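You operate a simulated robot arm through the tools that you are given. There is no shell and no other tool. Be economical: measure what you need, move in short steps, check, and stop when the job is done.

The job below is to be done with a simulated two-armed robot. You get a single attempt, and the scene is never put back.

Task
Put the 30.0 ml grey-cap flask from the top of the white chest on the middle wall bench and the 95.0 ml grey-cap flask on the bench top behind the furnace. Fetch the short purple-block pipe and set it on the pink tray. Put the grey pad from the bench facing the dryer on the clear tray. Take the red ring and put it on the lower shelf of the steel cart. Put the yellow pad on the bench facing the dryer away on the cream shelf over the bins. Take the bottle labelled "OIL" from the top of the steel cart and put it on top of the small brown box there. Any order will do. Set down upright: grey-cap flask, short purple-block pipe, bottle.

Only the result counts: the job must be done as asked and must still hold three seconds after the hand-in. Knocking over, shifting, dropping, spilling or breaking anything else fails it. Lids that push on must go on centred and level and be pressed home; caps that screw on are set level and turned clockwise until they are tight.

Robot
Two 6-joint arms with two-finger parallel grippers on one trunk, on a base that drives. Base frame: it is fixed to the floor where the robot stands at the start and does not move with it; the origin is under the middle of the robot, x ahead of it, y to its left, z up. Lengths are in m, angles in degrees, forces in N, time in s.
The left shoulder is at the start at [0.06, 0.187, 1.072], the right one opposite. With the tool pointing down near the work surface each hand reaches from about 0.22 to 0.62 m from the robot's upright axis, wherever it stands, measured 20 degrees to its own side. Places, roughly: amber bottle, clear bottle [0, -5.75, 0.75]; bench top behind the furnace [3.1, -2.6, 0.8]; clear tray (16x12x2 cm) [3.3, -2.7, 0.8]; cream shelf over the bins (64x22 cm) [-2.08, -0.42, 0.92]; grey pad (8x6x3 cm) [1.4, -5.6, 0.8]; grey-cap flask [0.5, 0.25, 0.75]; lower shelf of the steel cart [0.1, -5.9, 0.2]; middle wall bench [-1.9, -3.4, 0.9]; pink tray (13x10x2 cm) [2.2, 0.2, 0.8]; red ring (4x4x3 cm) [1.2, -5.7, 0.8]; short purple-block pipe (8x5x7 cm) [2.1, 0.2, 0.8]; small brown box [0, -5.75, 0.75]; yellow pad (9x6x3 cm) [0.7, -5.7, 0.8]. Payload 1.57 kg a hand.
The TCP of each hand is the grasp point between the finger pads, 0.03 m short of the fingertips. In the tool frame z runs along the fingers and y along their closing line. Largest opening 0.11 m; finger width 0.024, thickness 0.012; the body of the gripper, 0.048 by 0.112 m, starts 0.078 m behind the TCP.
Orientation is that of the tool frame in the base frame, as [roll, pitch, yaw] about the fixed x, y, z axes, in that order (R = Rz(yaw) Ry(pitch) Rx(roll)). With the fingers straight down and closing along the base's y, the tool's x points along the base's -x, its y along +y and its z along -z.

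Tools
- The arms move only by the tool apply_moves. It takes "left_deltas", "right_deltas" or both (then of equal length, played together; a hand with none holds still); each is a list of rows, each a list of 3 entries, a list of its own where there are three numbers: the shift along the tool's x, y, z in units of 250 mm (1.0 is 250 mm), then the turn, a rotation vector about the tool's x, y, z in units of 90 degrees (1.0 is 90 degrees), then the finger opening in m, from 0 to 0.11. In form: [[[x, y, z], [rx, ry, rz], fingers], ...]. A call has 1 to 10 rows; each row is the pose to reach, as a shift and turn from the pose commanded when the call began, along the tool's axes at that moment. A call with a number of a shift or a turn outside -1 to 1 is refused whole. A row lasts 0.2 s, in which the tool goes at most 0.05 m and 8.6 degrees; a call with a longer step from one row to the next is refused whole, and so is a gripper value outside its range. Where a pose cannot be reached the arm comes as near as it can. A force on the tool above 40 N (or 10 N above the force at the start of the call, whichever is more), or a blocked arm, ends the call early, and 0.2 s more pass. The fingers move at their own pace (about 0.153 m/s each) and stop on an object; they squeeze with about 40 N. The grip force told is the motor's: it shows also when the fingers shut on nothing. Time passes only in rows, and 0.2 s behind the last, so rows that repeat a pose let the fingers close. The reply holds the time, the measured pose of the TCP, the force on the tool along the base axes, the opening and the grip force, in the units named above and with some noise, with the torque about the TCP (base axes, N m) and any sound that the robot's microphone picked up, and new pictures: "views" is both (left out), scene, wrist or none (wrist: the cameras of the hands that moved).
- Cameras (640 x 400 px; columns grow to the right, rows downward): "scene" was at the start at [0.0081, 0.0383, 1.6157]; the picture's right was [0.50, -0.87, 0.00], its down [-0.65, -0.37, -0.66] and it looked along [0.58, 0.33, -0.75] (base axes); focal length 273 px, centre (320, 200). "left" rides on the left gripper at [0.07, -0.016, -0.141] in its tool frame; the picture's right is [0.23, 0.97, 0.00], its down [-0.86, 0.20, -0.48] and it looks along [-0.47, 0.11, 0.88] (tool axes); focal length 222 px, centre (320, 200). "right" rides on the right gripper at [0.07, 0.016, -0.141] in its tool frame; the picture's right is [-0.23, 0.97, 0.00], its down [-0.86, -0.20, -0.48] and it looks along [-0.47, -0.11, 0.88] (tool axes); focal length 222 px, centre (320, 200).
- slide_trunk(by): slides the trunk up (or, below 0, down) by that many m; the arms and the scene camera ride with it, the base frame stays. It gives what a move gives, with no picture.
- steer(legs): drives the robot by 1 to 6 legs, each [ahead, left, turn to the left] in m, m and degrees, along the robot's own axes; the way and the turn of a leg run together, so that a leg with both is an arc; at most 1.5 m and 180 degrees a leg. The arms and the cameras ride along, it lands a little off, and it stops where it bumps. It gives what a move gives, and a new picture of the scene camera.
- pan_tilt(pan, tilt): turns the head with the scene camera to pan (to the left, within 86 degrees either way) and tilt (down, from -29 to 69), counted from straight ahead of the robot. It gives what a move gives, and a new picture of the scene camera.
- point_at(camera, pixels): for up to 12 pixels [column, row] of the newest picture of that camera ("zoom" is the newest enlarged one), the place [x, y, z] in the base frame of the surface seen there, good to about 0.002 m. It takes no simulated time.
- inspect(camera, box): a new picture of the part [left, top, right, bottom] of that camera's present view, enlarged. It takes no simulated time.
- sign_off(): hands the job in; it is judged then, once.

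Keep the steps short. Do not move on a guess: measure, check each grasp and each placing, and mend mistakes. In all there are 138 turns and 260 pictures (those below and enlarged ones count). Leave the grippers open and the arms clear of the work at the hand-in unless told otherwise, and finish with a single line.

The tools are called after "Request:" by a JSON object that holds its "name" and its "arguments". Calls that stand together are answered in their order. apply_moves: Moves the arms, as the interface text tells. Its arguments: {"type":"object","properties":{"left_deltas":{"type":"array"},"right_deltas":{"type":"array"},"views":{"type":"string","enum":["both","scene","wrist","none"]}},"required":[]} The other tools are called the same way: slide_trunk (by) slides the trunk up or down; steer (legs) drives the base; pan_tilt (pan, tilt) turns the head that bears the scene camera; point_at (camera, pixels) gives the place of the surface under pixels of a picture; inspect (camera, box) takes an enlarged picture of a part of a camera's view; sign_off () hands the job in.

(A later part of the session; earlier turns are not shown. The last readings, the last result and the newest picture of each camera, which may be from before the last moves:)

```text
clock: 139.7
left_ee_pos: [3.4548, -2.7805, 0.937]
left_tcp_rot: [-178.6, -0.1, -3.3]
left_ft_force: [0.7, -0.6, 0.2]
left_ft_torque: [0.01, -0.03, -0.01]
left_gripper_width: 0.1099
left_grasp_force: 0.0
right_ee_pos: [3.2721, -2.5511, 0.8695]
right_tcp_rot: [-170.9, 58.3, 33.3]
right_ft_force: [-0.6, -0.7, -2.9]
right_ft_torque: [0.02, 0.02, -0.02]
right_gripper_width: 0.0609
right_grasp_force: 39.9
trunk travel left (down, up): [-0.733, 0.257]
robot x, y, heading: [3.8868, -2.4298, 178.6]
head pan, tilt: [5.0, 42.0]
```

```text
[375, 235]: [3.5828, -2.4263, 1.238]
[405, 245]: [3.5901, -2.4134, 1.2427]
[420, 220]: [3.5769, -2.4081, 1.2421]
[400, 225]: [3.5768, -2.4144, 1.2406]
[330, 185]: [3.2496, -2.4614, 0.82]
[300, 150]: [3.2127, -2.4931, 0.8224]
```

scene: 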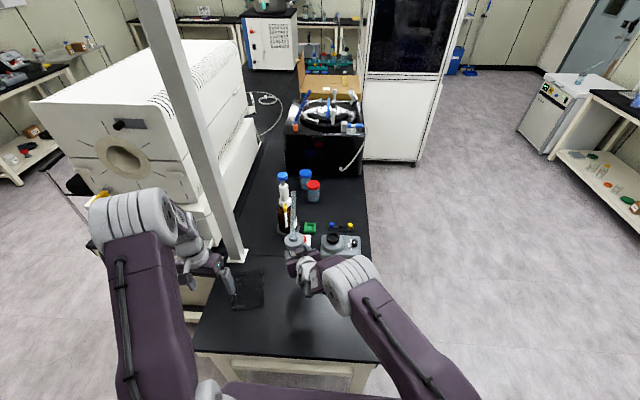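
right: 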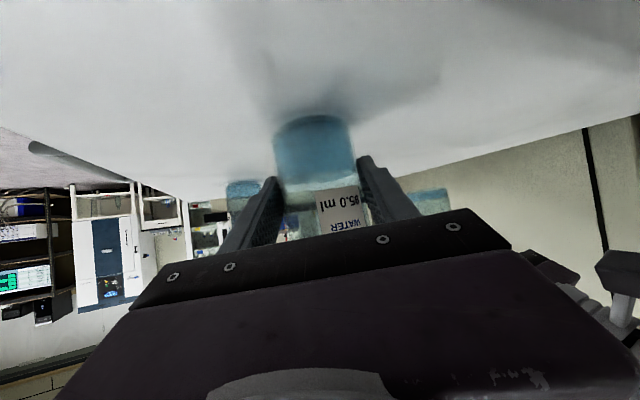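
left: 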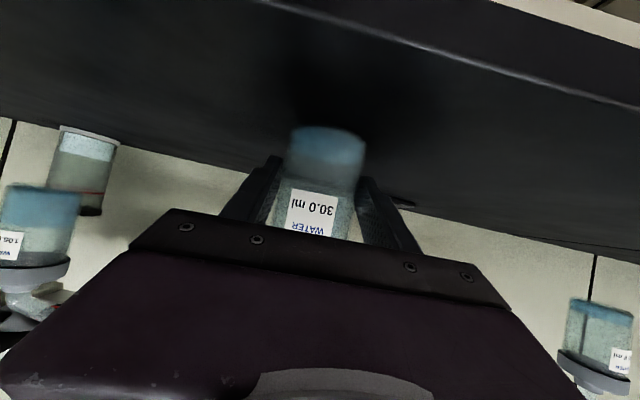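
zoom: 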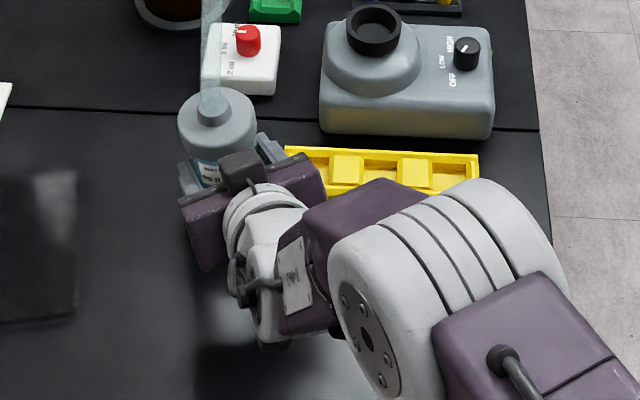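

Rack's end is at y≈-2.495; I shift 2.2 cm to the south, then lower 18 mm.

Request:
{"name": "steer", "arguments": {"legs": [[0, 0.022, 0]]}}

Request:
{"name": "slide_trunk", "arguments": {"by": -0.018}}

```text
clock: 140.5
left_ee_pos: [3.4564, -2.7971, 0.9398]
left_tcp_rot: [-178.8, -0.1, -3.4]
left_ft_force: [-0.7, 1.2, -0.9]
left_ft_torque: [-0.03, 0.01, -0.04]
left_gripper_width: 0.1099
left_grasp_force: 0.1
right_ee_pos: [3.2726, -2.5695, 0.8687]
right_tcp_rot: [-171.2, 58.4, 32.9]
right_ft_force: [0.3, 0.3, -2.4]
right_ft_torque: [-0.03, -0.04, 0.02]
right_gripper_width: 0.0606
right_grasp_force: 39.4
trunk travel left (down, up): [-0.733, 0.257]
robot x, y, heading: [3.8854, -2.4505, 178.6]
head pan, tilt: [5.0, 42.0]
```

scene: 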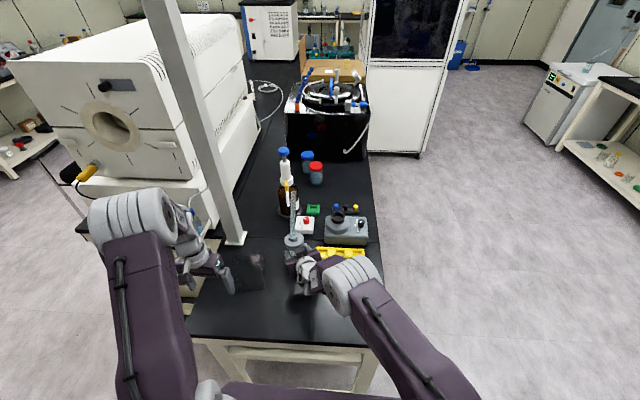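

```text
clock: 141.2
left_ee_pos: [3.4563, -2.7997, 0.9211]
left_tcp_rot: [-178.6, 0.0, -3.5]
left_ft_force: [0.2, 0.1, 0.1]
left_ft_torque: [0.03, 0.02, 0.0]
left_gripper_width: 0.11
left_grasp_force: 0.1
right_ee_pos: [3.2706, -2.5711, 0.8531]
right_tcp_rot: [-170.8, 58.4, 33.2]
right_ft_force: [-0.5, 1.9, 5.5]
right_ft_torque: [-0.07, 0.04, -0.02]
right_gripper_width: 0.0607
right_grasp_force: 40.3
trunk travel left (down, up): [-0.715, 0.275]
robot x, y, heading: [3.8899, -2.4481, 178.3]
head pan, tilt: [5.0, 42.0]
```

Contact. I open the right gripper to 0.09.

Request:
{"name": "apply_moves", "arguments": {"right_deltas": [[[0, 0, 0], [0, 0, 0], 0.07], [[0, 0, 0], [0, 0, 0], 0.09], [[0, 0, 0], [0, 0, 0], 0.09]], "views": "wrist"}}

Request:
{"name": "steer", "arguments": {"legs": [[-0.13, -0.063, 0]]}}

Request:
{"name": "inspect", "arguments": {"camera": "scene", "box": [190, 170, 400, 350]}}

```text
clock: 141.9
left_ee_pos: [3.455, -2.8013, 0.9201]
left_tcp_rot: [-178.6, -0.1, -3.4]
left_ft_force: [0.6, 0.6, -0.6]
left_ft_torque: [-0.01, 0.0, 0.02]
left_gripper_width: 0.11
left_grasp_force: 0.1
right_ee_pos: [3.2706, -2.571, 0.8517]
right_tcp_rot: [-170.8, 58.3, 33.2]
right_ft_force: [-0.1, -0.1, -0.6]
right_ft_torque: [0.02, -0.01, -0.02]
right_gripper_width: 0.0902
right_grasp_force: 0.0
trunk travel left (down, up): [-0.715, 0.275]
robot x, y, heading: [3.8843, -2.4534, 178.5]
head pan, tilt: [5.0, 42.0]
```

right: 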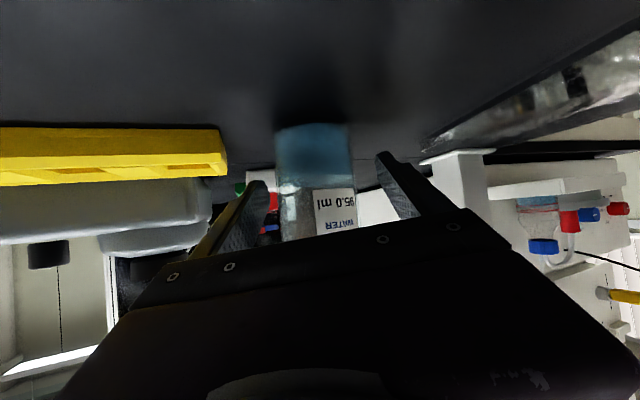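

```text
clock: 143.3
left_ee_pos: [3.5878, -2.7418, 0.9194]
left_tcp_rot: [-178.7, -0.1, -3.5]
left_ft_force: [0.1, 0.8, -0.5]
left_ft_torque: [0.01, 0.01, 0.0]
left_gripper_width: 0.1102
left_grasp_force: 0.1
right_ee_pos: [3.4029, -2.5106, 0.8504]
right_tcp_rot: [-170.8, 58.2, 33.0]
right_ft_force: [0.1, 0.1, 0.5]
right_ft_torque: [0.04, 0.0, 0.0]
right_gripper_width: 0.09
right_grasp_force: 0.0
trunk travel left (down, up): [-0.715, 0.275]
robot x, y, heading: [4.0197, -2.3868, 178.5]
head pan, tilt: [5.0, 42.0]
```

scene: 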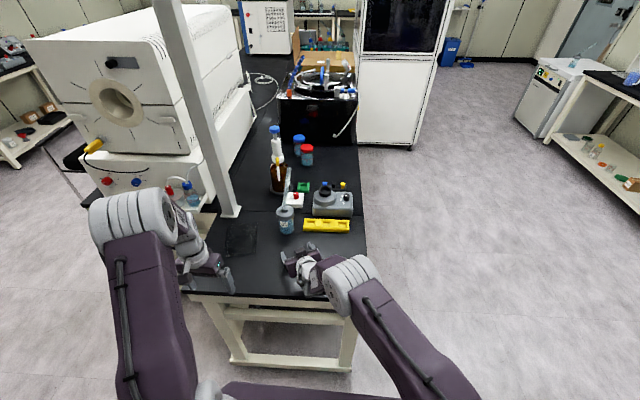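

```text
2.22 times, centred on (295, 260) of scene
```

zoom: 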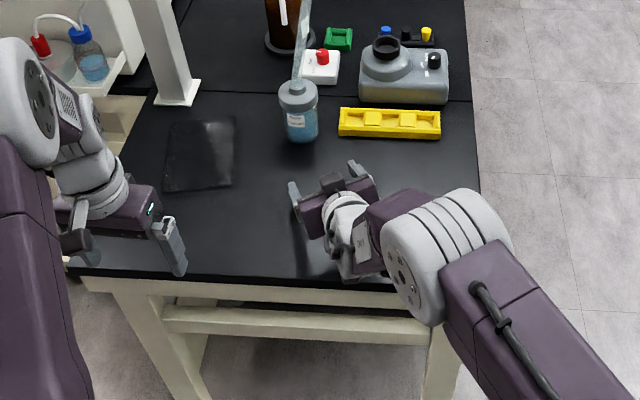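

The 95 ml flask stands well. I fold the right arm toward tool-down and drive to the north bench (pipe and pink tray).

Request:
{"name": "apply_moves", "arguments": {"right_deltas": [[[0.016, -0.03, -0.12], [0.0225, 0.081, 0.039], 0.11], [[0.031, -0.059, -0.239], [0.045, 0.1625, 0.078], 0.11], [[0.047, -0.089, -0.358], [0.0675, 0.244, 0.117], 0.11], [[0.063, -0.118, -0.478], [0.09, 0.325, 0.156], 0.11], [[0.078, -0.148, -0.597], [0.1125, 0.406, 0.195], 0.11], [[0.094, -0.177, -0.716], [0.135, 0.4875, 0.234], 0.11], [[0.109, -0.207, -0.836], [0.1575, 0.569, 0.273], 0.11], [[0.125, -0.236, -0.955], [0.18, 0.65, 0.312], 0.11], [[0.125, -0.236, -0.955], [0.18, 0.65, 0.312], 0.11]], "views": "none"}}

Request:
{"name": "slide_trunk", "arguments": {"by": 0.1}}

Request:
{"name": "steer", "arguments": {"legs": [[0, -1.5, 1.5], [1.4, 0, 0], [0.35, 0, 0], [0, 0, -90]]}}

Request:
{"name": "pan_tilt", "arguments": {"pan": 0, "tilt": 45}}

```text
clock: 145.3
left_ee_pos: [3.5878, -2.7414, 0.9202]
left_tcp_rot: [-178.6, -0.1, -3.5]
left_ft_force: [-0.3, 0.2, -0.3]
left_ft_torque: [-0.01, 0.01, -0.03]
left_gripper_width: 0.1098
left_grasp_force: 0.0
right_ee_pos: [3.582, -2.3722, 0.9527]
right_tcp_rot: [-175.1, 1.1, -5.7]
right_ft_force: [-0.3, -0.5, 0.0]
right_ft_torque: [-0.02, -0.03, 0.02]
right_gripper_width: 0.11
right_grasp_force: 0.1
trunk travel left (down, up): [-0.715, 0.275]
robot x, y, heading: [4.0185, -2.3927, 178.4]
head pan, tilt: [5.0, 42.0]
```

```text
clock: 146.6
left_ee_pos: [3.5875, -2.7428, 1.0197]
left_tcp_rot: [-178.7, -0.1, -3.5]
left_ft_force: [-0.9, 0.6, -0.1]
left_ft_torque: [0.01, 0.01, 0.02]
left_gripper_width: 0.1102
left_grasp_force: 0.0
right_ee_pos: [3.5829, -2.3709, 1.0537]
right_tcp_rot: [-175.2, 1.2, -5.7]
right_ft_force: [0.3, -0.1, 0.7]
right_ft_torque: [0.0, 0.0, 0.01]
right_gripper_width: 0.1101
right_grasp_force: 0.0
trunk travel left (down, up): [-0.815, 0.175]
robot x, y, heading: [4.0194, -2.3868, 178.3]
head pan, tilt: [5.0, 42.0]
```

```text
clock: 166.2
left_ee_pos: [1.9163, -0.5725, 1.0202]
left_tcp_rot: [-178.6, -0.2, -90.5]
left_ft_force: [0.0, 0.4, 0.7]
left_ft_torque: [0.02, -0.04, 0.0]
left_gripper_width: 0.1103
left_grasp_force: 0.0
right_ee_pos: [2.2859, -0.547, 1.0532]
right_tcp_rot: [-175.2, 1.2, -92.8]
right_ft_force: [0.4, -0.4, 0.7]
right_ft_torque: [-0.02, -0.01, -0.03]
right_gripper_width: 0.1097
right_grasp_force: 0.1
trunk travel left (down, up): [-0.815, 0.175]
robot x, y, heading: [2.2884, -0.9867, 91.2]
head pan, tilt: [5.0, 42.0]
```

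scene: 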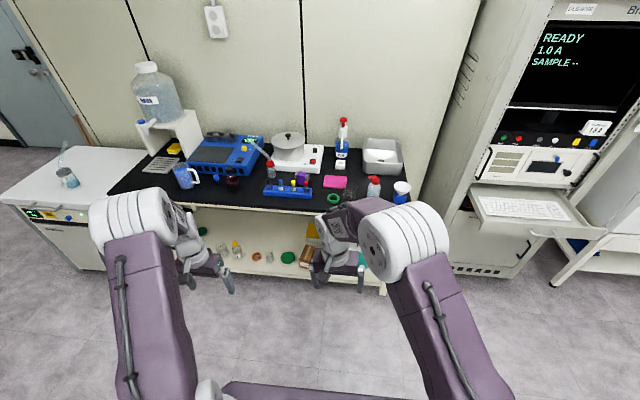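

```text
clock: 166.8
left_ee_pos: [1.9156, -0.5717, 1.019]
left_tcp_rot: [-178.5, -0.1, -90.6]
left_ft_force: [0.8, 0.7, 0.1]
left_ft_torque: [-0.02, 0.06, -0.02]
left_gripper_width: 0.1099
left_grasp_force: 0.1
right_ee_pos: [2.2871, -0.5458, 1.053]
right_tcp_rot: [-175.2, 1.1, -92.6]
right_ft_force: [0.1, -0.5, -0.5]
right_ft_torque: [0.02, 0.0, -0.01]
right_gripper_width: 0.1099
right_grasp_force: 0.1
trunk travel left (down, up): [-0.815, 0.175]
robot x, y, heading: [2.29, -0.9864, 91.1]
head pan, tilt: [0.0, 45.0]
```

scene: 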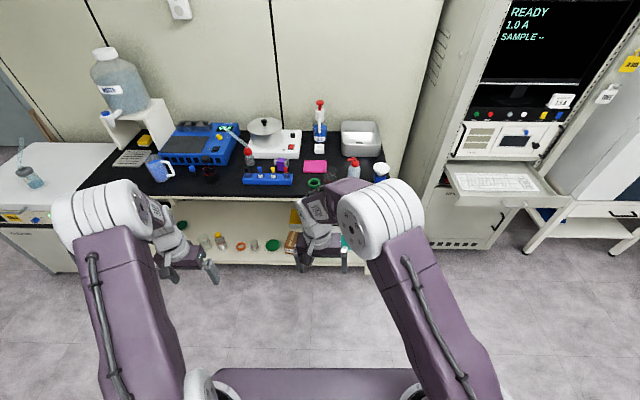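

I see a purple block near (281,164) and the pink tray near (315,167). I enlarge.

Request:
{"name": "inspect", "arguments": {"camera": "scene", "box": [230, 130, 400, 200]}}

Request:
{"name": "point_at", "arguments": {"camera": "zoom", "pixels": [[320, 140], [180, 125], [205, 125], [195, 115], [190, 140], [330, 175], [345, 110], [150, 170], [345, 70], [450, 150], [70, 100], [250, 75]]}}

```text
3.76 times, centred on (315, 165) of scene
```

zoom: 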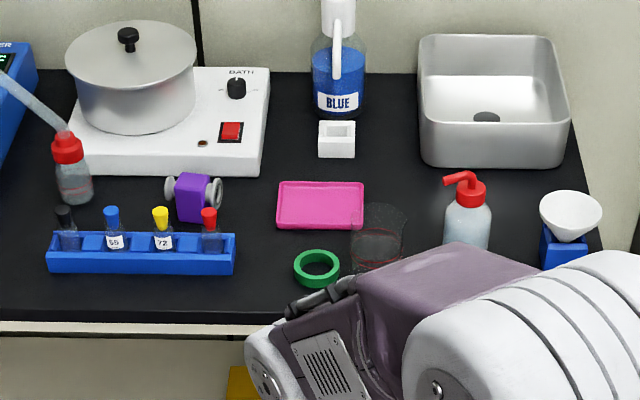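

```text
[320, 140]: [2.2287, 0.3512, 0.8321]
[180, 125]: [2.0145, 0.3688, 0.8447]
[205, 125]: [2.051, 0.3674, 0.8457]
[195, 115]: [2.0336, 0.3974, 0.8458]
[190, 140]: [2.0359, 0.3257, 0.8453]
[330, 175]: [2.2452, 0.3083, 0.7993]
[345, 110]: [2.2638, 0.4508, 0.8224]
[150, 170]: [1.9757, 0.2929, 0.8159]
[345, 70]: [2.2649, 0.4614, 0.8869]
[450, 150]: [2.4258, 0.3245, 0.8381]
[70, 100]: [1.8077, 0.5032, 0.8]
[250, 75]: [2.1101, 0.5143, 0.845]
```

Request:
{"name": "point_at", "arguments": {"camera": "zoom", "pixels": [[195, 183], [190, 205], [173, 190], [215, 192], [320, 205], [280, 225], [362, 225], [283, 185], [362, 185], [210, 215], [380, 215], [318, 255]]}}

Request:
{"name": "inspect", "arguments": {"camera": "scene", "box": [265, 150, 305, 190]}}

```text
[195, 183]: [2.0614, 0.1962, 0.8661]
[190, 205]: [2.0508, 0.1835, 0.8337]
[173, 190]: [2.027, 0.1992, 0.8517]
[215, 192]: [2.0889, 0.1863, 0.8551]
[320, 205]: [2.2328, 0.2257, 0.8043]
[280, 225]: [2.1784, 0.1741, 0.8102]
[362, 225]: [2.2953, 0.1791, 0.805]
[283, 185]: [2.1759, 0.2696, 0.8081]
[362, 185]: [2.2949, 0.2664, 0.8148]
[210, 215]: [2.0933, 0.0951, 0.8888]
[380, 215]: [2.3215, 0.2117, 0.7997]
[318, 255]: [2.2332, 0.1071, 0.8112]
```

```text
10.00 times, centred on (285, 170) of scene
```

zoom: 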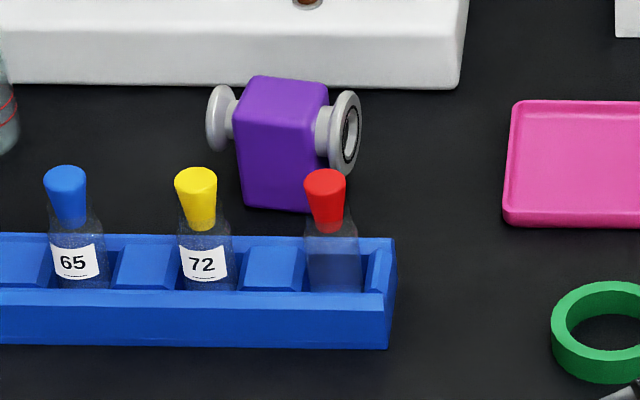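

Request:
{"name": "point_at", "arguments": {"camera": "zoom", "pixels": [[260, 80], [322, 92], [244, 118], [318, 126], [250, 200], [312, 205], [230, 85], [455, 85], [345, 240], [395, 245], [212, 110], [355, 130]]}}

Request:
{"name": "point_at", "arguments": {"camera": "zoom", "pixels": [[512, 105], [510, 222], [230, 78], [240, 100], [285, 100], [280, 160], [326, 182], [196, 175], [460, 60], [350, 90], [218, 95], [600, 160]]}}

```text
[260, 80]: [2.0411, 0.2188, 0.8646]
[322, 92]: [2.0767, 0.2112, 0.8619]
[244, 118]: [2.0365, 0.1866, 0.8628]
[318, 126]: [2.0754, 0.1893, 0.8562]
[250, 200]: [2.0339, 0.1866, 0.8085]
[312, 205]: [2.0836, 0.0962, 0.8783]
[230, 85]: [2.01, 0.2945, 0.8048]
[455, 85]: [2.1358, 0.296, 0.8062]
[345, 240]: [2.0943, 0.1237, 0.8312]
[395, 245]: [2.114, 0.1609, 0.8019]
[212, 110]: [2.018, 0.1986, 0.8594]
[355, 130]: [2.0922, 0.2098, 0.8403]
```

```text
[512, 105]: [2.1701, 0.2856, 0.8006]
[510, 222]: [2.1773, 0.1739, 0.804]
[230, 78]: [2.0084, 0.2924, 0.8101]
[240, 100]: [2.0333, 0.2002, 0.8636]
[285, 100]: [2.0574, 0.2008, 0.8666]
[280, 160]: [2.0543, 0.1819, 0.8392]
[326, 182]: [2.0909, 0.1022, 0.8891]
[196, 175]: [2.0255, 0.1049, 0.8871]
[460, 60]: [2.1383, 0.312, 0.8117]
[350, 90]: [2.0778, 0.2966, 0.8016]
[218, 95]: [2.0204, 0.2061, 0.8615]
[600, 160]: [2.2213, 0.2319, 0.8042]
```

Block: centre ≈(2.058,0.2035), top 0.866, depth ~0.04; tray floor centre ≈(2.235,0.222). I drive to about (2.0,-0.34) and look down.

Request:
{"name": "steer", "arguments": {"legs": [[0, 0.29, -1.1], [0.64, 0, 0]]}}

Request:
{"name": "pan_tilt", "arguments": {"pan": -10, "tilt": 60}}

```text
clock: 172.0
left_ee_pos: [1.6369, 0.0626, 1.0201]
left_tcp_rot: [-178.6, 0.1, -92.2]
left_ft_force: [-0.4, 1.2, 0.2]
left_ft_torque: [0.02, 0.01, 0.0]
left_gripper_width: 0.1101
left_grasp_force: 0.1
right_ee_pos: [2.0092, 0.0763, 1.0535]
right_tcp_rot: [-175.3, 1.3, -94.4]
right_ft_force: [0.4, -0.4, 0.3]
right_ft_torque: [0.0, 0.04, 0.0]
right_gripper_width: 0.1096
right_grasp_force: 0.0
trunk travel left (down, up): [-0.815, 0.175]
robot x, y, heading: [1.9987, -0.3615, 89.5]
head pan, tilt: [0.0, 45.0]
```

scene: 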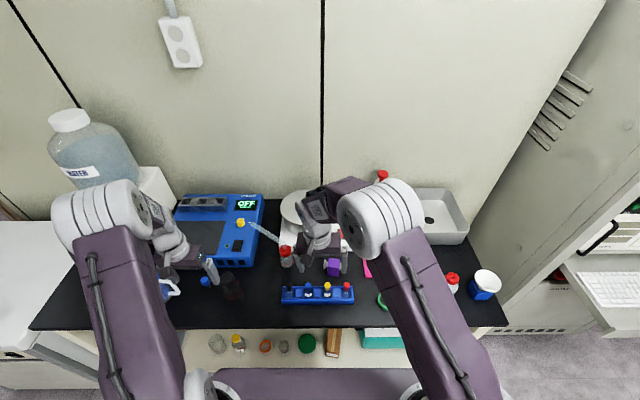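

```text
clock: 172.8
left_ee_pos: [1.6363, 0.0632, 1.0205]
left_tcp_rot: [-178.7, 0.0, -92.2]
left_ft_force: [-0.7, 0.4, 0.0]
left_ft_torque: [0.01, -0.02, 0.01]
left_gripper_width: 0.1096
left_grasp_force: 0.2
right_ee_pos: [2.0084, 0.0779, 1.053]
right_tcp_rot: [-175.1, 1.2, -94.4]
right_ft_force: [0.5, 0.0, 0.5]
right_ft_torque: [0.01, 0.01, -0.01]
right_gripper_width: 0.1101
right_grasp_force: 0.0
trunk travel left (down, up): [-0.815, 0.175]
robot x, y, heading: [1.996, -0.3603, 89.5]
head pan, tilt: [-10.0, 60.0]
```

scene: 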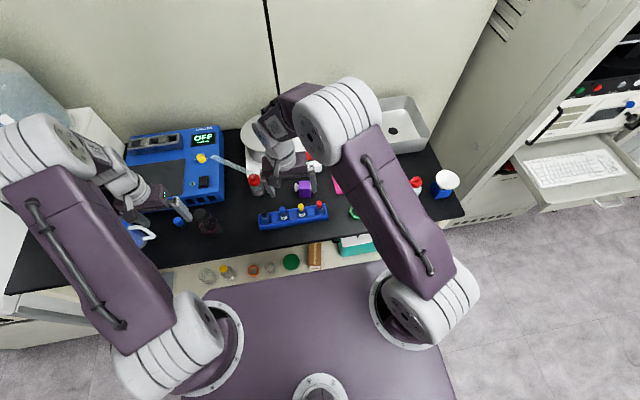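

I move the right hand above the block (z 0.97) while turning the closing line to front-back.

Request:
{"name": "apply_moves", "arguments": {"right_deltas": [[[-0.051, -0.013, 0.035], [-0.0034, 0.0051, 0.095], 0.11], [[-0.102, -0.026, 0.071], [-0.0068, 0.0103, 0.19], 0.11], [[-0.153, -0.039, 0.106], [-0.0102, 0.0154, 0.285], 0.11], [[-0.204, -0.052, 0.142], [-0.0136, 0.0206, 0.38], 0.11], [[-0.256, -0.066, 0.177], [-0.017, 0.0257, 0.475], 0.11], [[-0.307, -0.079, 0.213], [-0.0203, 0.0308, 0.57], 0.1], [[-0.358, -0.092, 0.248], [-0.0237, 0.036, 0.665], 0.09], [[-0.409, -0.105, 0.284], [-0.0271, 0.0411, 0.76], 0.08], [[-0.46, -0.118, 0.32], [-0.0305, 0.0463, 0.855], 0.07], [[-0.511, -0.131, 0.355], [-0.0339, 0.0514, 0.95], 0.066]], "views": "both"}}

```text
clock: 174.9
left_ee_pos: [1.6361, 0.0637, 1.0195]
left_tcp_rot: [-178.6, 0.0, -92.3]
left_ft_force: [0.8, 0.9, -0.4]
left_ft_torque: [0.03, 0.0, 0.0]
left_gripper_width: 0.1099
left_grasp_force: 0.0
right_ee_pos: [2.0568, 0.2031, 0.9706]
right_tcp_rot: [-180.0, -0.1, 179.8]
right_ft_force: [-0.1, 0.6, 0.5]
right_ft_torque: [-0.01, 0.01, 0.0]
right_gripper_width: 0.0656
right_grasp_force: 0.1
trunk travel left (down, up): [-0.815, 0.175]
robot x, y, heading: [1.9955, -0.3613, 89.3]
head pan, tilt: [-10.0, 60.0]
```

scene: 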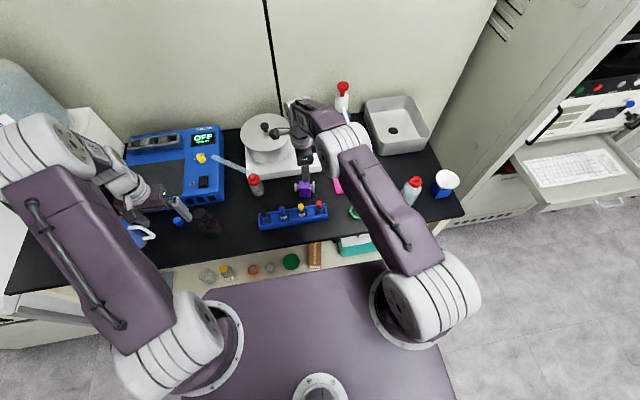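
right: 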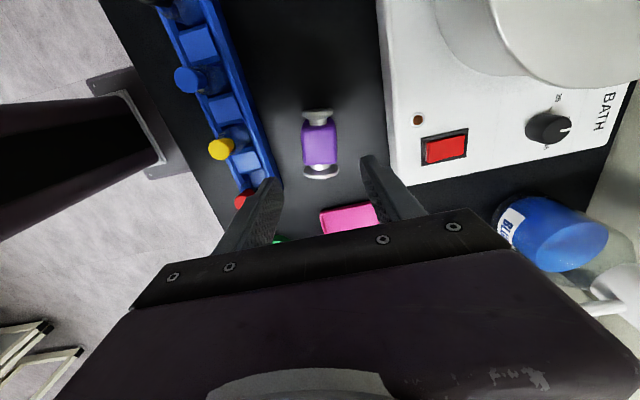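

Well aligned. I verify the block centre with the wrist camera.

Request:
{"name": "point_at", "arguments": {"camera": "right", "pixels": [[305, 145], [336, 145], [319, 128], [320, 163], [318, 112], [320, 176]]}}

```text
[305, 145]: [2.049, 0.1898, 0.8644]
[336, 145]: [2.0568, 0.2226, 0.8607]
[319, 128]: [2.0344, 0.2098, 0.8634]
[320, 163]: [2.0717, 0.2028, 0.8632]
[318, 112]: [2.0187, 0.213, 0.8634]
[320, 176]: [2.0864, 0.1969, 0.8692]
```

The pipe is yawed about −13°. I turn the hand to match and descend to z 0.845.

Request:
{"name": "apply_moves", "arguments": {"right_deltas": [[[0.008, 0.012, 0.05], [0, 0, 0.074], 0.066], [[0.008, 0.012, 0.15], [0, 0, 0.148], 0.066], [[0.008, 0.012, 0.28], [0, 0, 0.148], 0.066], [[0.008, 0.012, 0.4], [0, 0, 0.148], 0.066], [[0.008, 0.012, 0.502], [0, 0, 0.148], 0.066], [[0.008, 0.012, 0.502], [0, 0, 0.148], 0.066]], "views": "both"}}

```text
clock: 176.3
left_ee_pos: [1.6364, 0.0629, 1.0191]
left_tcp_rot: [-178.7, -0.1, -92.2]
left_ft_force: [0.5, 0.0, -0.7]
left_ft_torque: [-0.04, 0.02, 0.0]
left_gripper_width: 0.1099
left_grasp_force: 0.0
right_ee_pos: [2.0595, 0.1878, 0.8531]
right_tcp_rot: [-180.0, -0.1, 166.6]
right_ft_force: [0.9, 0.2, 0.4]
right_ft_torque: [0.01, 0.04, -0.01]
right_gripper_width: 0.0666
right_grasp_force: 0.0
right hand out of reach, approached as far as the arm can: row 4, 5, 6
trunk travel left (down, up): [-0.815, 0.175]
robot x, y, heading: [1.9947, -0.3646, 89.8]
head pan, tilt: [-10.0, 60.0]
```

scene: 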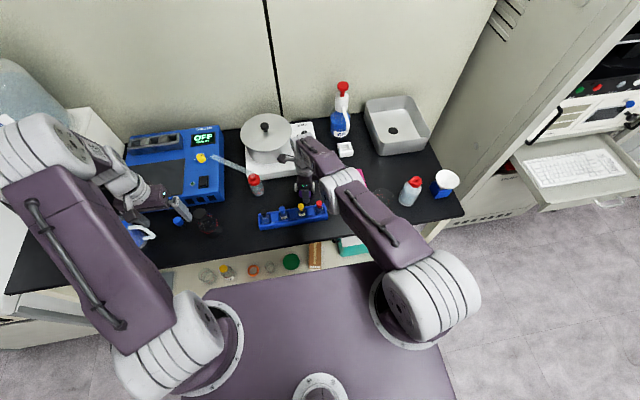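
right: 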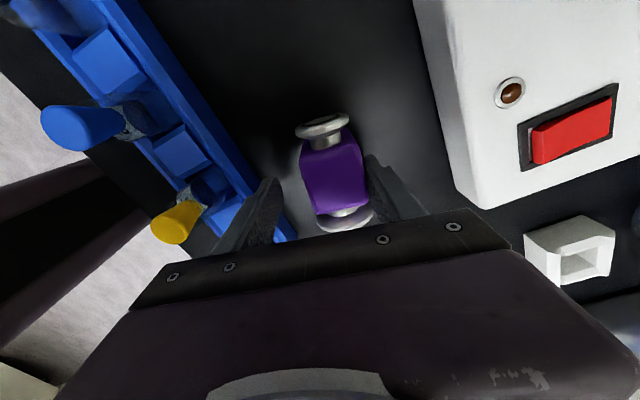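

The arm ran out of reach 18 mm short. I raise the trunk 6 cm, drive 3 cm ahead and re-check.

Request:
{"name": "slide_trunk", "arguments": {"by": 0.06}}

Request:
{"name": "steer", "arguments": {"legs": [[0.03, 0, 0]]}}

Request:
{"name": "inspect", "arguments": {"camera": "right", "box": [160, 60, 480, 260]}}

Request:
{"name": "point_at", "arguments": {"camera": "zoom", "pixels": [[320, 150], [300, 170], [350, 170], [320, 200], [330, 130], [325, 230]]}}

```text
clock: 177.3
left_ee_pos: [1.6369, 0.0635, 1.0803]
left_tcp_rot: [-178.7, -0.1, -92.2]
left_ft_force: [-0.2, 0.5, -0.2]
left_ft_torque: [0.0, -0.01, 0.0]
left_gripper_width: 0.1101
left_grasp_force: 0.1
right_ee_pos: [2.0594, 0.1899, 0.9129]
right_tcp_rot: [-180.0, -0.1, 166.6]
right_ft_force: [0.3, -0.5, 0.3]
right_ft_torque: [0.02, 0.01, -0.05]
right_gripper_width: 0.0659
right_grasp_force: 0.1
trunk travel left (down, up): [-0.875, 0.115]
robot x, y, heading: [1.9977, -0.363, 89.6]
head pan, tilt: [-10.0, 60.0]
```

```text
clock: 178.2
left_ee_pos: [1.6368, 0.0864, 1.0826]
left_tcp_rot: [-178.6, 0.2, -92.3]
left_ft_force: [-0.3, -1.5, 0.5]
left_ft_torque: [0.06, -0.02, -0.02]
left_gripper_width: 0.1099
left_grasp_force: 0.0
right_ee_pos: [2.0604, 0.2119, 0.9169]
right_tcp_rot: [179.6, -0.2, 166.6]
right_ft_force: [-0.1, -0.3, 0.7]
right_ft_torque: [0.05, -0.01, -0.01]
right_gripper_width: 0.0661
right_grasp_force: 0.1
trunk travel left (down, up): [-0.875, 0.115]
robot x, y, heading: [1.993, -0.3326, 89.7]
head pan, tilt: [-10.0, 60.0]
```

scene: 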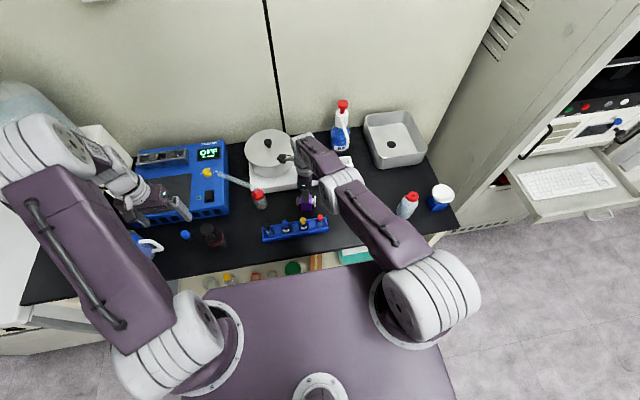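

```text
2.00 times, centred on (320, 160) of right
```

zoom: 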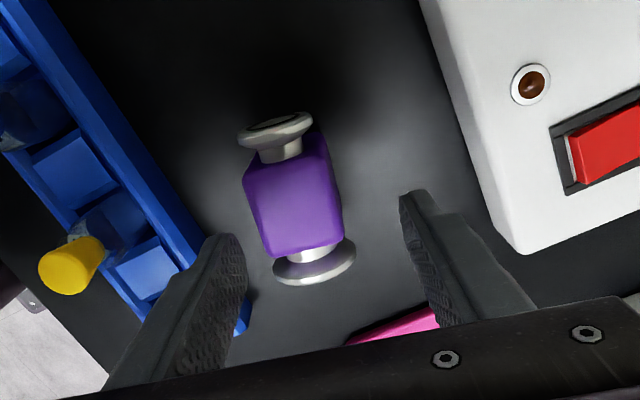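

```text
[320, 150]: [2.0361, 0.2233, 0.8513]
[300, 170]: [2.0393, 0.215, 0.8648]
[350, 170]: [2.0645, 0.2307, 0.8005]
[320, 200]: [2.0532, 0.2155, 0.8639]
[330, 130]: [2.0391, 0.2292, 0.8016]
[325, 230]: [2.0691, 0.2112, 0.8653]
```

Request:
{"name": "point_at", "arguments": {"camera": "zoom", "pixels": [[250, 185], [324, 160], [268, 250], [338, 232], [292, 205], [280, 120], [315, 265]]}}

```text
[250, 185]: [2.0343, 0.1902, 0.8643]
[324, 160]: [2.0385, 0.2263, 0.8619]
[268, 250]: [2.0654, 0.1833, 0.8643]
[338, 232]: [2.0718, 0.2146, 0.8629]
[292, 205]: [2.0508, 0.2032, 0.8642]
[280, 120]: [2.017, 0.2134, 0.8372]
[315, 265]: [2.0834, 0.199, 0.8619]
```

Block unmoved, centre (2.0525,0.2036). I correct and descend to z 0.845, then close.

Request:
{"name": "apply_moves", "arguments": {"right_deltas": [[[0.024, -0.039, 0.02], [0, 0, 0], 0.066], [[0.024, -0.039, 0.15], [0, 0, 0], 0.066], [[0.024, -0.039, 0.288], [0, 0, 0], 0.066], [[0.024, -0.039, 0.288], [0, 0, 0], 0.066]], "views": "wrist"}}

```text
clock: 179.2
left_ee_pos: [1.6371, 0.0923, 1.0805]
left_tcp_rot: [-178.6, -0.1, -92.1]
left_ft_force: [0.6, 0.4, -0.4]
left_ft_torque: [0.01, 0.0, -0.01]
left_gripper_width: 0.1101
left_grasp_force: 0.1
right_ee_pos: [2.0563, 0.1885, 0.8533]
right_tcp_rot: [179.9, -0.1, 166.6]
right_ft_force: [-0.2, 0.0, 0.3]
right_ft_torque: [0.02, 0.03, -0.02]
right_gripper_width: 0.0662
right_grasp_force: 0.0
right hand out of reach, approached as far as the arm can: row 2, 3, 4
trunk travel left (down, up): [-0.875, 0.115]
robot x, y, heading: [1.9945, -0.3324, 89.6]
head pan, tilt: [-10.0, 60.0]
```

right: 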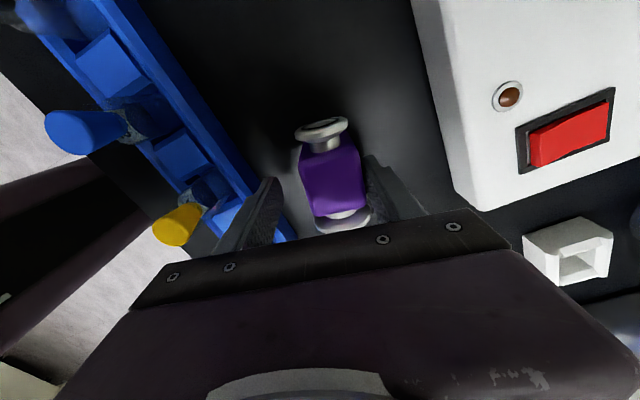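

The reach sphere again; I'll use trunk moves: up 6 cm, ahead 1.6 cm, then down.

Request:
{"name": "slide_trunk", "arguments": {"by": 0.06}}

Request:
{"name": "steer", "arguments": {"legs": [[0.016, 0.003, 0]]}}

```text
clock: 180.2
left_ee_pos: [1.6362, 0.0923, 1.1407]
left_tcp_rot: [-178.6, -0.1, -92.2]
left_ft_force: [-1.1, 0.0, -0.9]
left_ft_torque: [0.0, 0.01, -0.02]
left_gripper_width: 0.1103
left_grasp_force: 0.1
right_ee_pos: [2.0586, 0.189, 0.9151]
right_tcp_rot: [179.9, -0.1, 166.6]
right_ft_force: [-0.3, 0.2, -0.1]
right_ft_torque: [0.0, 0.02, -0.01]
right_gripper_width: 0.0661
right_grasp_force: 0.1
trunk travel left (down, up): [-0.935, 0.055]
robot x, y, heading: [1.9978, -0.331, 89.4]
head pan, tilt: [-10.0, 60.0]
```

```text
clock: 180.9
left_ee_pos: [1.6357, 0.104, 1.1422]
left_tcp_rot: [-178.7, 0.1, -92.4]
left_ft_force: [-0.4, -1.5, 0.0]
left_ft_torque: [0.07, 0.01, -0.02]
left_gripper_width: 0.1098
left_grasp_force: 0.1
right_ee_pos: [2.0553, 0.2011, 0.9162]
right_tcp_rot: [179.8, -0.2, 166.6]
right_ft_force: [-0.4, 1.1, -0.3]
right_ft_torque: [0.01, 0.0, 0.02]
right_gripper_width: 0.0661
right_grasp_force: 0.1
trunk travel left (down, up): [-0.935, 0.055]
robot x, y, heading: [1.9963, -0.3153, 89.7]
head pan, tilt: [-10.0, 60.0]
```

scene: 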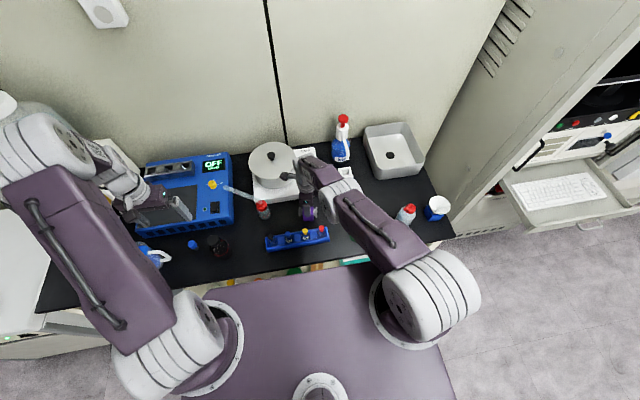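

Right TCP is at (2.055,0.203). I lower the trunk 7 cm, then close.

Request:
{"name": "slide_trunk", "arguments": {"by": -0.07}}

Request:
{"name": "apply_moves", "arguments": {"right_deltas": [[[0, 0, 0], [0, 0, 0], 0.05], [[0, 0, 0], [0, 0, 0], 0.02], [[0, 0, 0], [0, 0, 0], 0.02], [[0, 0, 0], [0, 0, 0], 0.02]], "views": "wrist"}}

```text
clock: 182.0
left_ee_pos: [1.6341, 0.1088, 1.0693]
left_tcp_rot: [-178.6, 0.0, -92.3]
left_ft_force: [-0.6, -0.6, 0.9]
left_ft_torque: [0.0, -0.01, -0.01]
left_gripper_width: 0.1101
left_grasp_force: 0.1
right_ee_pos: [2.0544, 0.2054, 0.8449]
right_tcp_rot: [-180.0, -0.1, 166.6]
right_ft_force: [-0.4, 0.1, 0.3]
right_ft_torque: [0.03, -0.01, 0.0]
right_gripper_width: 0.0662
right_grasp_force: 0.0
trunk travel left (down, up): [-0.865, 0.125]
robot x, y, heading: [1.9973, -0.3143, 89.4]
head pan, tilt: [-10.0, 60.0]
```

```text
clock: 183.0
left_ee_pos: [1.6356, 0.1069, 1.0699]
left_tcp_rot: [-178.6, 0.0, -92.3]
left_ft_force: [0.1, 0.1, -0.6]
left_ft_torque: [0.01, 0.0, 0.03]
left_gripper_width: 0.1099
left_grasp_force: 0.0
right_ee_pos: [2.0552, 0.2046, 0.8439]
right_tcp_rot: [180.0, -0.1, 166.7]
right_ft_force: [0.2, 0.1, 2.3]
right_ft_torque: [-0.07, -0.03, 0.0]
right_gripper_width: 0.0397
right_grasp_force: 39.9
trunk travel left (down, up): [-0.865, 0.125]
robot x, y, heading: [1.996, -0.317, 89.5]
head pan, tilt: [-10.0, 60.0]
```

right: 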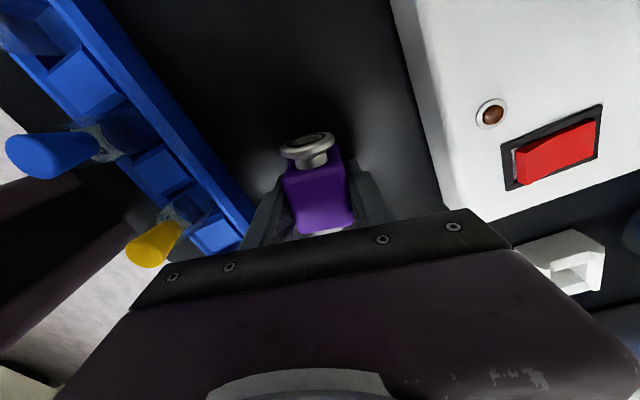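

Gripped (0.0397). I lift with the trunk 6 cm, strafe right 18 cm and 1.7 cm ahead to the tray centre (2.235,0.222).

Request:
{"name": "slide_trunk", "arguments": {"by": 0.06}}

Request:
{"name": "steer", "arguments": {"legs": [[0.017, -0.18, 0]]}}

Request:
{"name": "inspect", "arguments": {"camera": "right", "box": [100, 20, 540, 300]}}

```text
clock: 184.0
left_ee_pos: [1.6348, 0.1084, 1.1295]
left_tcp_rot: [-178.6, -0.2, -92.2]
left_ft_force: [-0.5, -0.3, -0.4]
left_ft_torque: [0.01, -0.01, 0.02]
left_gripper_width: 0.1098
left_grasp_force: 0.1
right_ee_pos: [2.0553, 0.2038, 0.9025]
right_tcp_rot: [-180.0, -0.1, 166.6]
right_ft_force: [0.2, 0.9, -2.5]
right_ft_torque: [-0.06, 0.0, 0.01]
right_gripper_width: 0.0398
right_grasp_force: 39.6
trunk travel left (down, up): [-0.925, 0.065]
robot x, y, heading: [1.9969, -0.3166, 89.5]
head pan, tilt: [-10.0, 60.0]
```

```text
clock: 185.6
left_ee_pos: [1.8161, 0.1237, 1.1293]
left_tcp_rot: [-178.4, -0.1, -92.3]
left_ft_force: [-0.1, 0.4, 0.0]
left_ft_torque: [-0.04, -0.02, 0.0]
left_gripper_width: 0.1102
left_grasp_force: 0.1
right_ee_pos: [2.2363, 0.2206, 0.9041]
right_tcp_rot: [-180.0, 0.1, 166.6]
right_ft_force: [-0.3, -0.8, -2.5]
right_ft_torque: [-0.03, -0.02, 0.0]
right_gripper_width: 0.0398
right_grasp_force: 40.5
trunk travel left (down, up): [-0.925, 0.065]
robot x, y, heading: [2.1771, -0.2994, 89.4]
head pan, tilt: [-10.0, 60.0]
```

scene: 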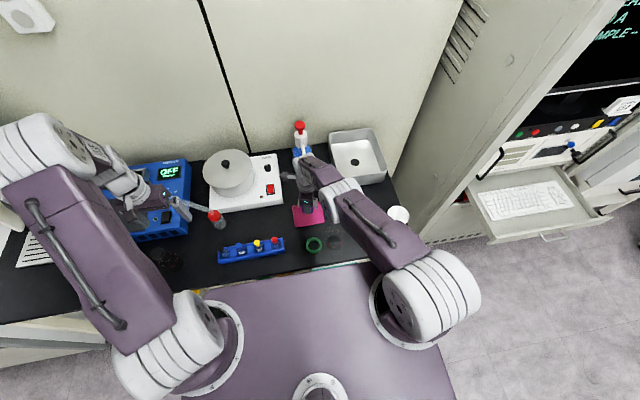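

```text
1.43 times, centred on (320, 160) of right
```

zoom: 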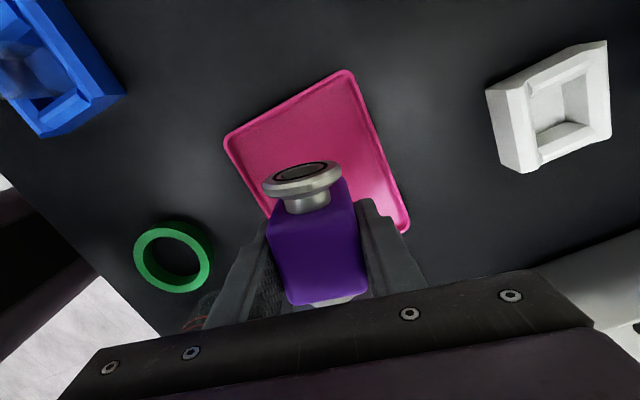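

The pipe is above the tray. I lower the trunk 5.5 cm.

Request:
{"name": "slide_trunk", "arguments": {"by": -0.055}}

```text
clock: 186.5
left_ee_pos: [1.8187, 0.1232, 1.0743]
left_tcp_rot: [-178.6, -0.1, -92.3]
left_ft_force: [0.0, -0.7, 0.3]
left_ft_torque: [0.01, -0.03, 0.02]
left_gripper_width: 0.11
left_grasp_force: 0.1
right_ee_pos: [2.239, 0.2213, 0.8494]
right_tcp_rot: [-180.0, -0.1, 166.5]
right_ft_force: [-0.1, -0.3, -1.5]
right_ft_torque: [-0.03, 0.01, 0.0]
right_gripper_width: 0.0397
right_grasp_force: 39.5
trunk travel left (down, up): [-0.87, 0.12]
robot x, y, heading: [2.1751, -0.3025, 89.3]
head pan, tilt: [-10.0, 60.0]
```

Request:
{"name": "slide_trunk", "arguments": {"by": -0.002}}

Request:
{"name": "inspect", "arguments": {"camera": "right", "box": [100, 20, 540, 300]}}

```text
clock: 187.0
left_ee_pos: [1.8165, 0.1239, 1.0749]
left_tcp_rot: [-178.6, -0.2, -92.2]
left_ft_force: [0.9, 0.3, -1.9]
left_ft_torque: [-0.02, 0.02, 0.01]
left_gripper_width: 0.1101
left_grasp_force: 0.0
right_ee_pos: [2.2371, 0.2211, 0.8495]
right_tcp_rot: [179.9, -0.1, 166.6]
right_ft_force: [0.4, -0.1, 9.1]
right_ft_torque: [-0.19, -0.05, 0.0]
right_gripper_width: 0.0396
right_grasp_force: 39.2
trunk travel left (down, up): [-0.868, 0.122]
robot x, y, heading: [2.1799, -0.2989, 89.5]
head pan, tilt: [-10.0, 60.0]
```

```text
1.43 times, centred on (320, 160) of right
```

zoom: 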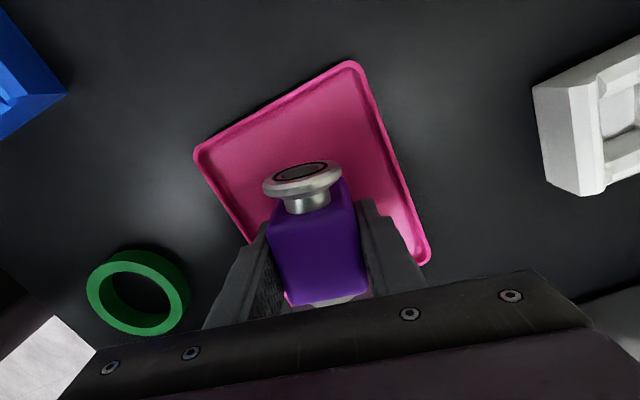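

Contact (9 N). I verify where the tray corners are relative to the pipe before releasing.

Request:
{"name": "point_at", "arguments": {"camera": "zoom", "pixels": [[197, 158], [350, 66], [428, 258], [248, 240], [290, 180], [345, 300]]}}

```text
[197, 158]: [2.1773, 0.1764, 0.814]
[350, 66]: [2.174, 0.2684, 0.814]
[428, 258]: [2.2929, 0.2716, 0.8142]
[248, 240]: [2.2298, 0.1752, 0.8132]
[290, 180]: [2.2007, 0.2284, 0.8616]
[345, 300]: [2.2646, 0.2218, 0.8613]
```

Pipe is centred in the tray. I open and lift.

Request:
{"name": "apply_moves", "arguments": {"right_deltas": [[[0, 0, 0], [0, 0, 0], 0.055], [[0, 0, 0], [0, 0, 0], 0.066], [[0, 0, -0.15], [0, 0, 0], 0.066], [[0, 0, -0.3], [0, 0, 0], 0.066], [[0, 0, -0.45], [0, 0, 0], 0.066]], "views": "wrist"}}

```text
clock: 188.2
left_ee_pos: [1.8169, 0.123, 1.0732]
left_tcp_rot: [-178.6, -0.2, -92.3]
left_ft_force: [-0.6, -0.1, 0.7]
left_ft_torque: [0.04, 0.01, 0.03]
left_gripper_width: 0.1098
left_grasp_force: 0.1
right_ee_pos: [2.2395, 0.2156, 0.9559]
right_tcp_rot: [-180.0, -0.1, 166.6]
right_ft_force: [0.7, 0.7, -0.5]
right_ft_torque: [0.0, 0.01, 0.01]
right_gripper_width: 0.0659
right_grasp_force: 0.1
trunk travel left (down, up): [-0.868, 0.122]
robot x, y, heading: [2.1817, -0.3, 89.8]
head pan, tilt: [-10.0, 60.0]
```

right: 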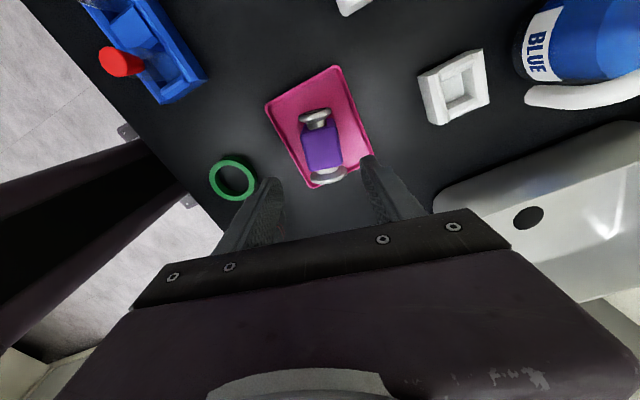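

Pipe stands on the pink tray. I retract the right arm and drive the west route toward the south wall.

Request:
{"name": "apply_moves", "arguments": {"right_deltas": [[[-0.053, -0.049, -0.02], [0, 0, -0.09], 0.08], [[-0.106, -0.098, -0.04], [0, 0, -0.18], 0.09], [[-0.158, -0.147, -0.06], [0, 0, -0.27], 0.11], [[-0.211, -0.196, -0.08], [0, 0, -0.36], 0.11], [[-0.264, -0.245, -0.1], [0, 0, -0.45], 0.11], [[-0.317, -0.294, -0.12], [0, 0, -0.54], 0.11], [[-0.37, -0.343, -0.14], [0, 0, -0.63], 0.11], [[-0.422, -0.392, -0.16], [0, 0, -0.72], 0.11], [[-0.475, -0.441, -0.18], [0, 0, -0.81], 0.11], [[-0.528, -0.49, -0.2], [0, 0, -0.86], 0.11]], "views": "none"}}

Request:
{"name": "steer", "arguments": {"legs": [[-0.45, 0, 0], [0, 0, 90], [1.5, 0, 0], [1.45, 0, 0], [0, 0, 90], [1.4, 0, 0]]}}

```text
clock: 190.4
left_ee_pos: [1.8181, 0.1231, 1.0744]
left_tcp_rot: [-178.7, 0.0, -92.2]
left_ft_force: [0.7, -0.1, -0.5]
left_ft_torque: [0.0, -0.02, 0.02]
left_gripper_width: 0.1099
left_grasp_force: 0.1
right_ee_pos: [2.3397, 0.0704, 1.0071]
right_tcp_rot: [179.9, 0.0, -115.9]
right_ft_force: [-0.6, -0.6, 0.7]
right_ft_torque: [-0.02, 0.04, 0.0]
right_gripper_width: 0.1099
right_grasp_force: 0.1
trunk travel left (down, up): [-0.868, 0.122]
robot x, y, heading: [2.1794, -0.3002, 89.5]
head pan, tilt: [-10.0, 60.0]
```

```text
clock: 220.8
left_ee_pos: [-0.525, -2.4225, 1.0732]
left_tcp_rot: [-178.6, -0.1, 84.0]
left_ft_force: [0.3, -0.2, 0.3]
left_ft_torque: [-0.01, -0.01, -0.02]
left_gripper_width: 0.1098
left_grasp_force: 0.1
right_ee_pos: [-1.0404, -2.3363, 1.0071]
right_tcp_rot: [180.0, 0.0, 60.3]
right_ft_force: [-0.4, -0.8, 0.1]
right_ft_torque: [-0.02, 0.01, 0.0]
right_gripper_width: 0.1099
right_grasp_force: 0.1
trunk travel left (down, up): [-0.868, 0.122]
robot x, y, heading: [-0.8572, -1.9781, -94.1]
head pan, tilt: [-10.0, 60.0]
```

scene: 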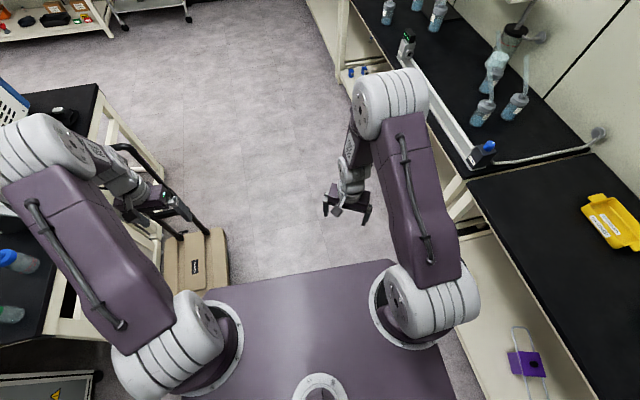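

The left arm passes near the dolly; I shift 20 cm west, straighten the heading, and go south to y≈-4.45.

Request:
{"name": "steer", "arguments": {"legs": [[0, -0.2, 0], [0, 0, 4.1], [1.3, 0, 0], [1.15, 0, 0]]}}

Request:
{"name": "pan_tilt", "arguments": {"pan": 50, "tilt": 30}}

```text
clock: 234.6
left_ee_pos: [-0.7045, -4.8585, 1.0727]
left_tcp_rot: [-178.6, -0.1, 87.2]
left_ft_force: [-1.3, -0.3, -0.2]
left_ft_torque: [0.0, -0.01, 0.0]
left_gripper_width: 0.1097
left_grasp_force: 0.0
right_ee_pos: [-1.2241, -4.8015, 1.008]
right_tcp_rot: [179.9, -0.1, 63.6]
right_ft_force: [0.3, 0.6, -0.9]
right_ft_torque: [0.0, 0.0, -0.01]
right_gripper_width: 0.1097
right_grasp_force: 0.1
trunk travel left (down, up): [-0.868, 0.122]
robot x, y, heading: [-1.0627, -4.4312, -90.7]
head pan, tilt: [-10.0, 60.0]
```

scene: 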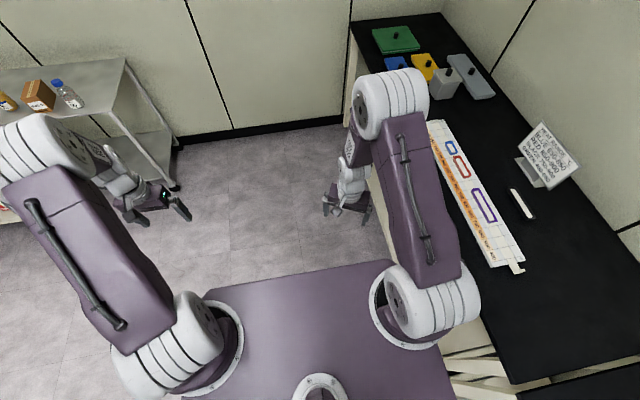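

```text
clock: 235.8
left_ee_pos: [-0.7037, -4.8585, 1.0731]
left_tcp_rot: [-178.5, -0.2, 87.2]
left_ft_force: [-0.8, 0.3, -0.2]
left_ft_torque: [0.03, 0.0, -0.01]
left_gripper_width: 0.1101
left_grasp_force: 0.0
right_ee_pos: [-1.2247, -4.8028, 1.007]
right_tcp_rot: [179.9, -0.1, 63.6]
right_ft_force: [0.5, -0.3, -0.2]
right_ft_torque: [0.02, -0.01, 0.0]
right_gripper_width: 0.1101
right_grasp_force: 0.0
trunk travel left (down, up): [-0.868, 0.122]
robot x, y, heading: [-1.0615, -4.4323, -90.7]
head pan, tilt: [50.0, 30.0]
```

scene: 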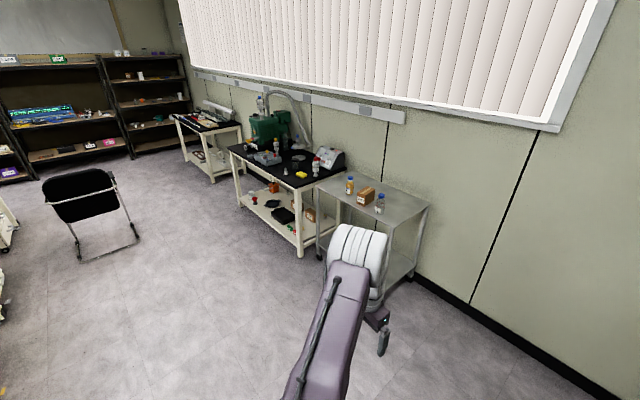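

I measure the cart and the dryer-facing bench.

Request:
{"name": "inspect", "arguments": {"camera": "scene", "box": [220, 100, 440, 290]}}

Request:
{"name": "point_at", "arguments": {"camera": "scene", "pixels": [[350, 187], [366, 193], [379, 205], [318, 185], [410, 215], [300, 174], [315, 160], [232, 148], [300, 185], [400, 265], [330, 195], [280, 215]]}}

```text
2.11 times, centred on (330, 195) of scene
```

zoom: 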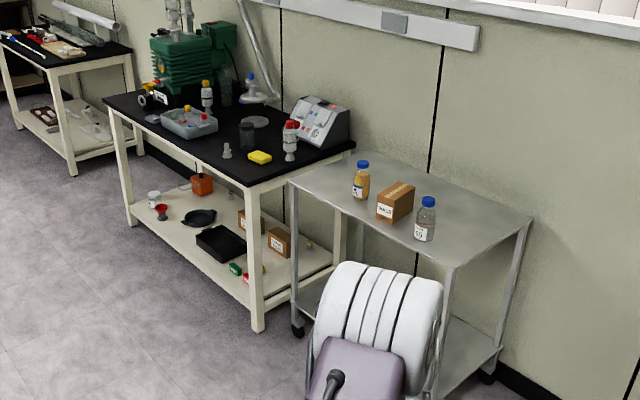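

```text
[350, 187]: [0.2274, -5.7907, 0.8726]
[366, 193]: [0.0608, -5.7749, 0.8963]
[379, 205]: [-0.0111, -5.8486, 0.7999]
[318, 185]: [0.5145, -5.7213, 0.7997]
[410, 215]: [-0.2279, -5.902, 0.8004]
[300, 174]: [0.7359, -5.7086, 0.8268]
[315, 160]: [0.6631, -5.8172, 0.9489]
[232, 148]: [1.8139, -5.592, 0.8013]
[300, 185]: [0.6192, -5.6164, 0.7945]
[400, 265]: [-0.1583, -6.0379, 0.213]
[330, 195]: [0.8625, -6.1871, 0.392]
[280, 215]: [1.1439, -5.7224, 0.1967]
```

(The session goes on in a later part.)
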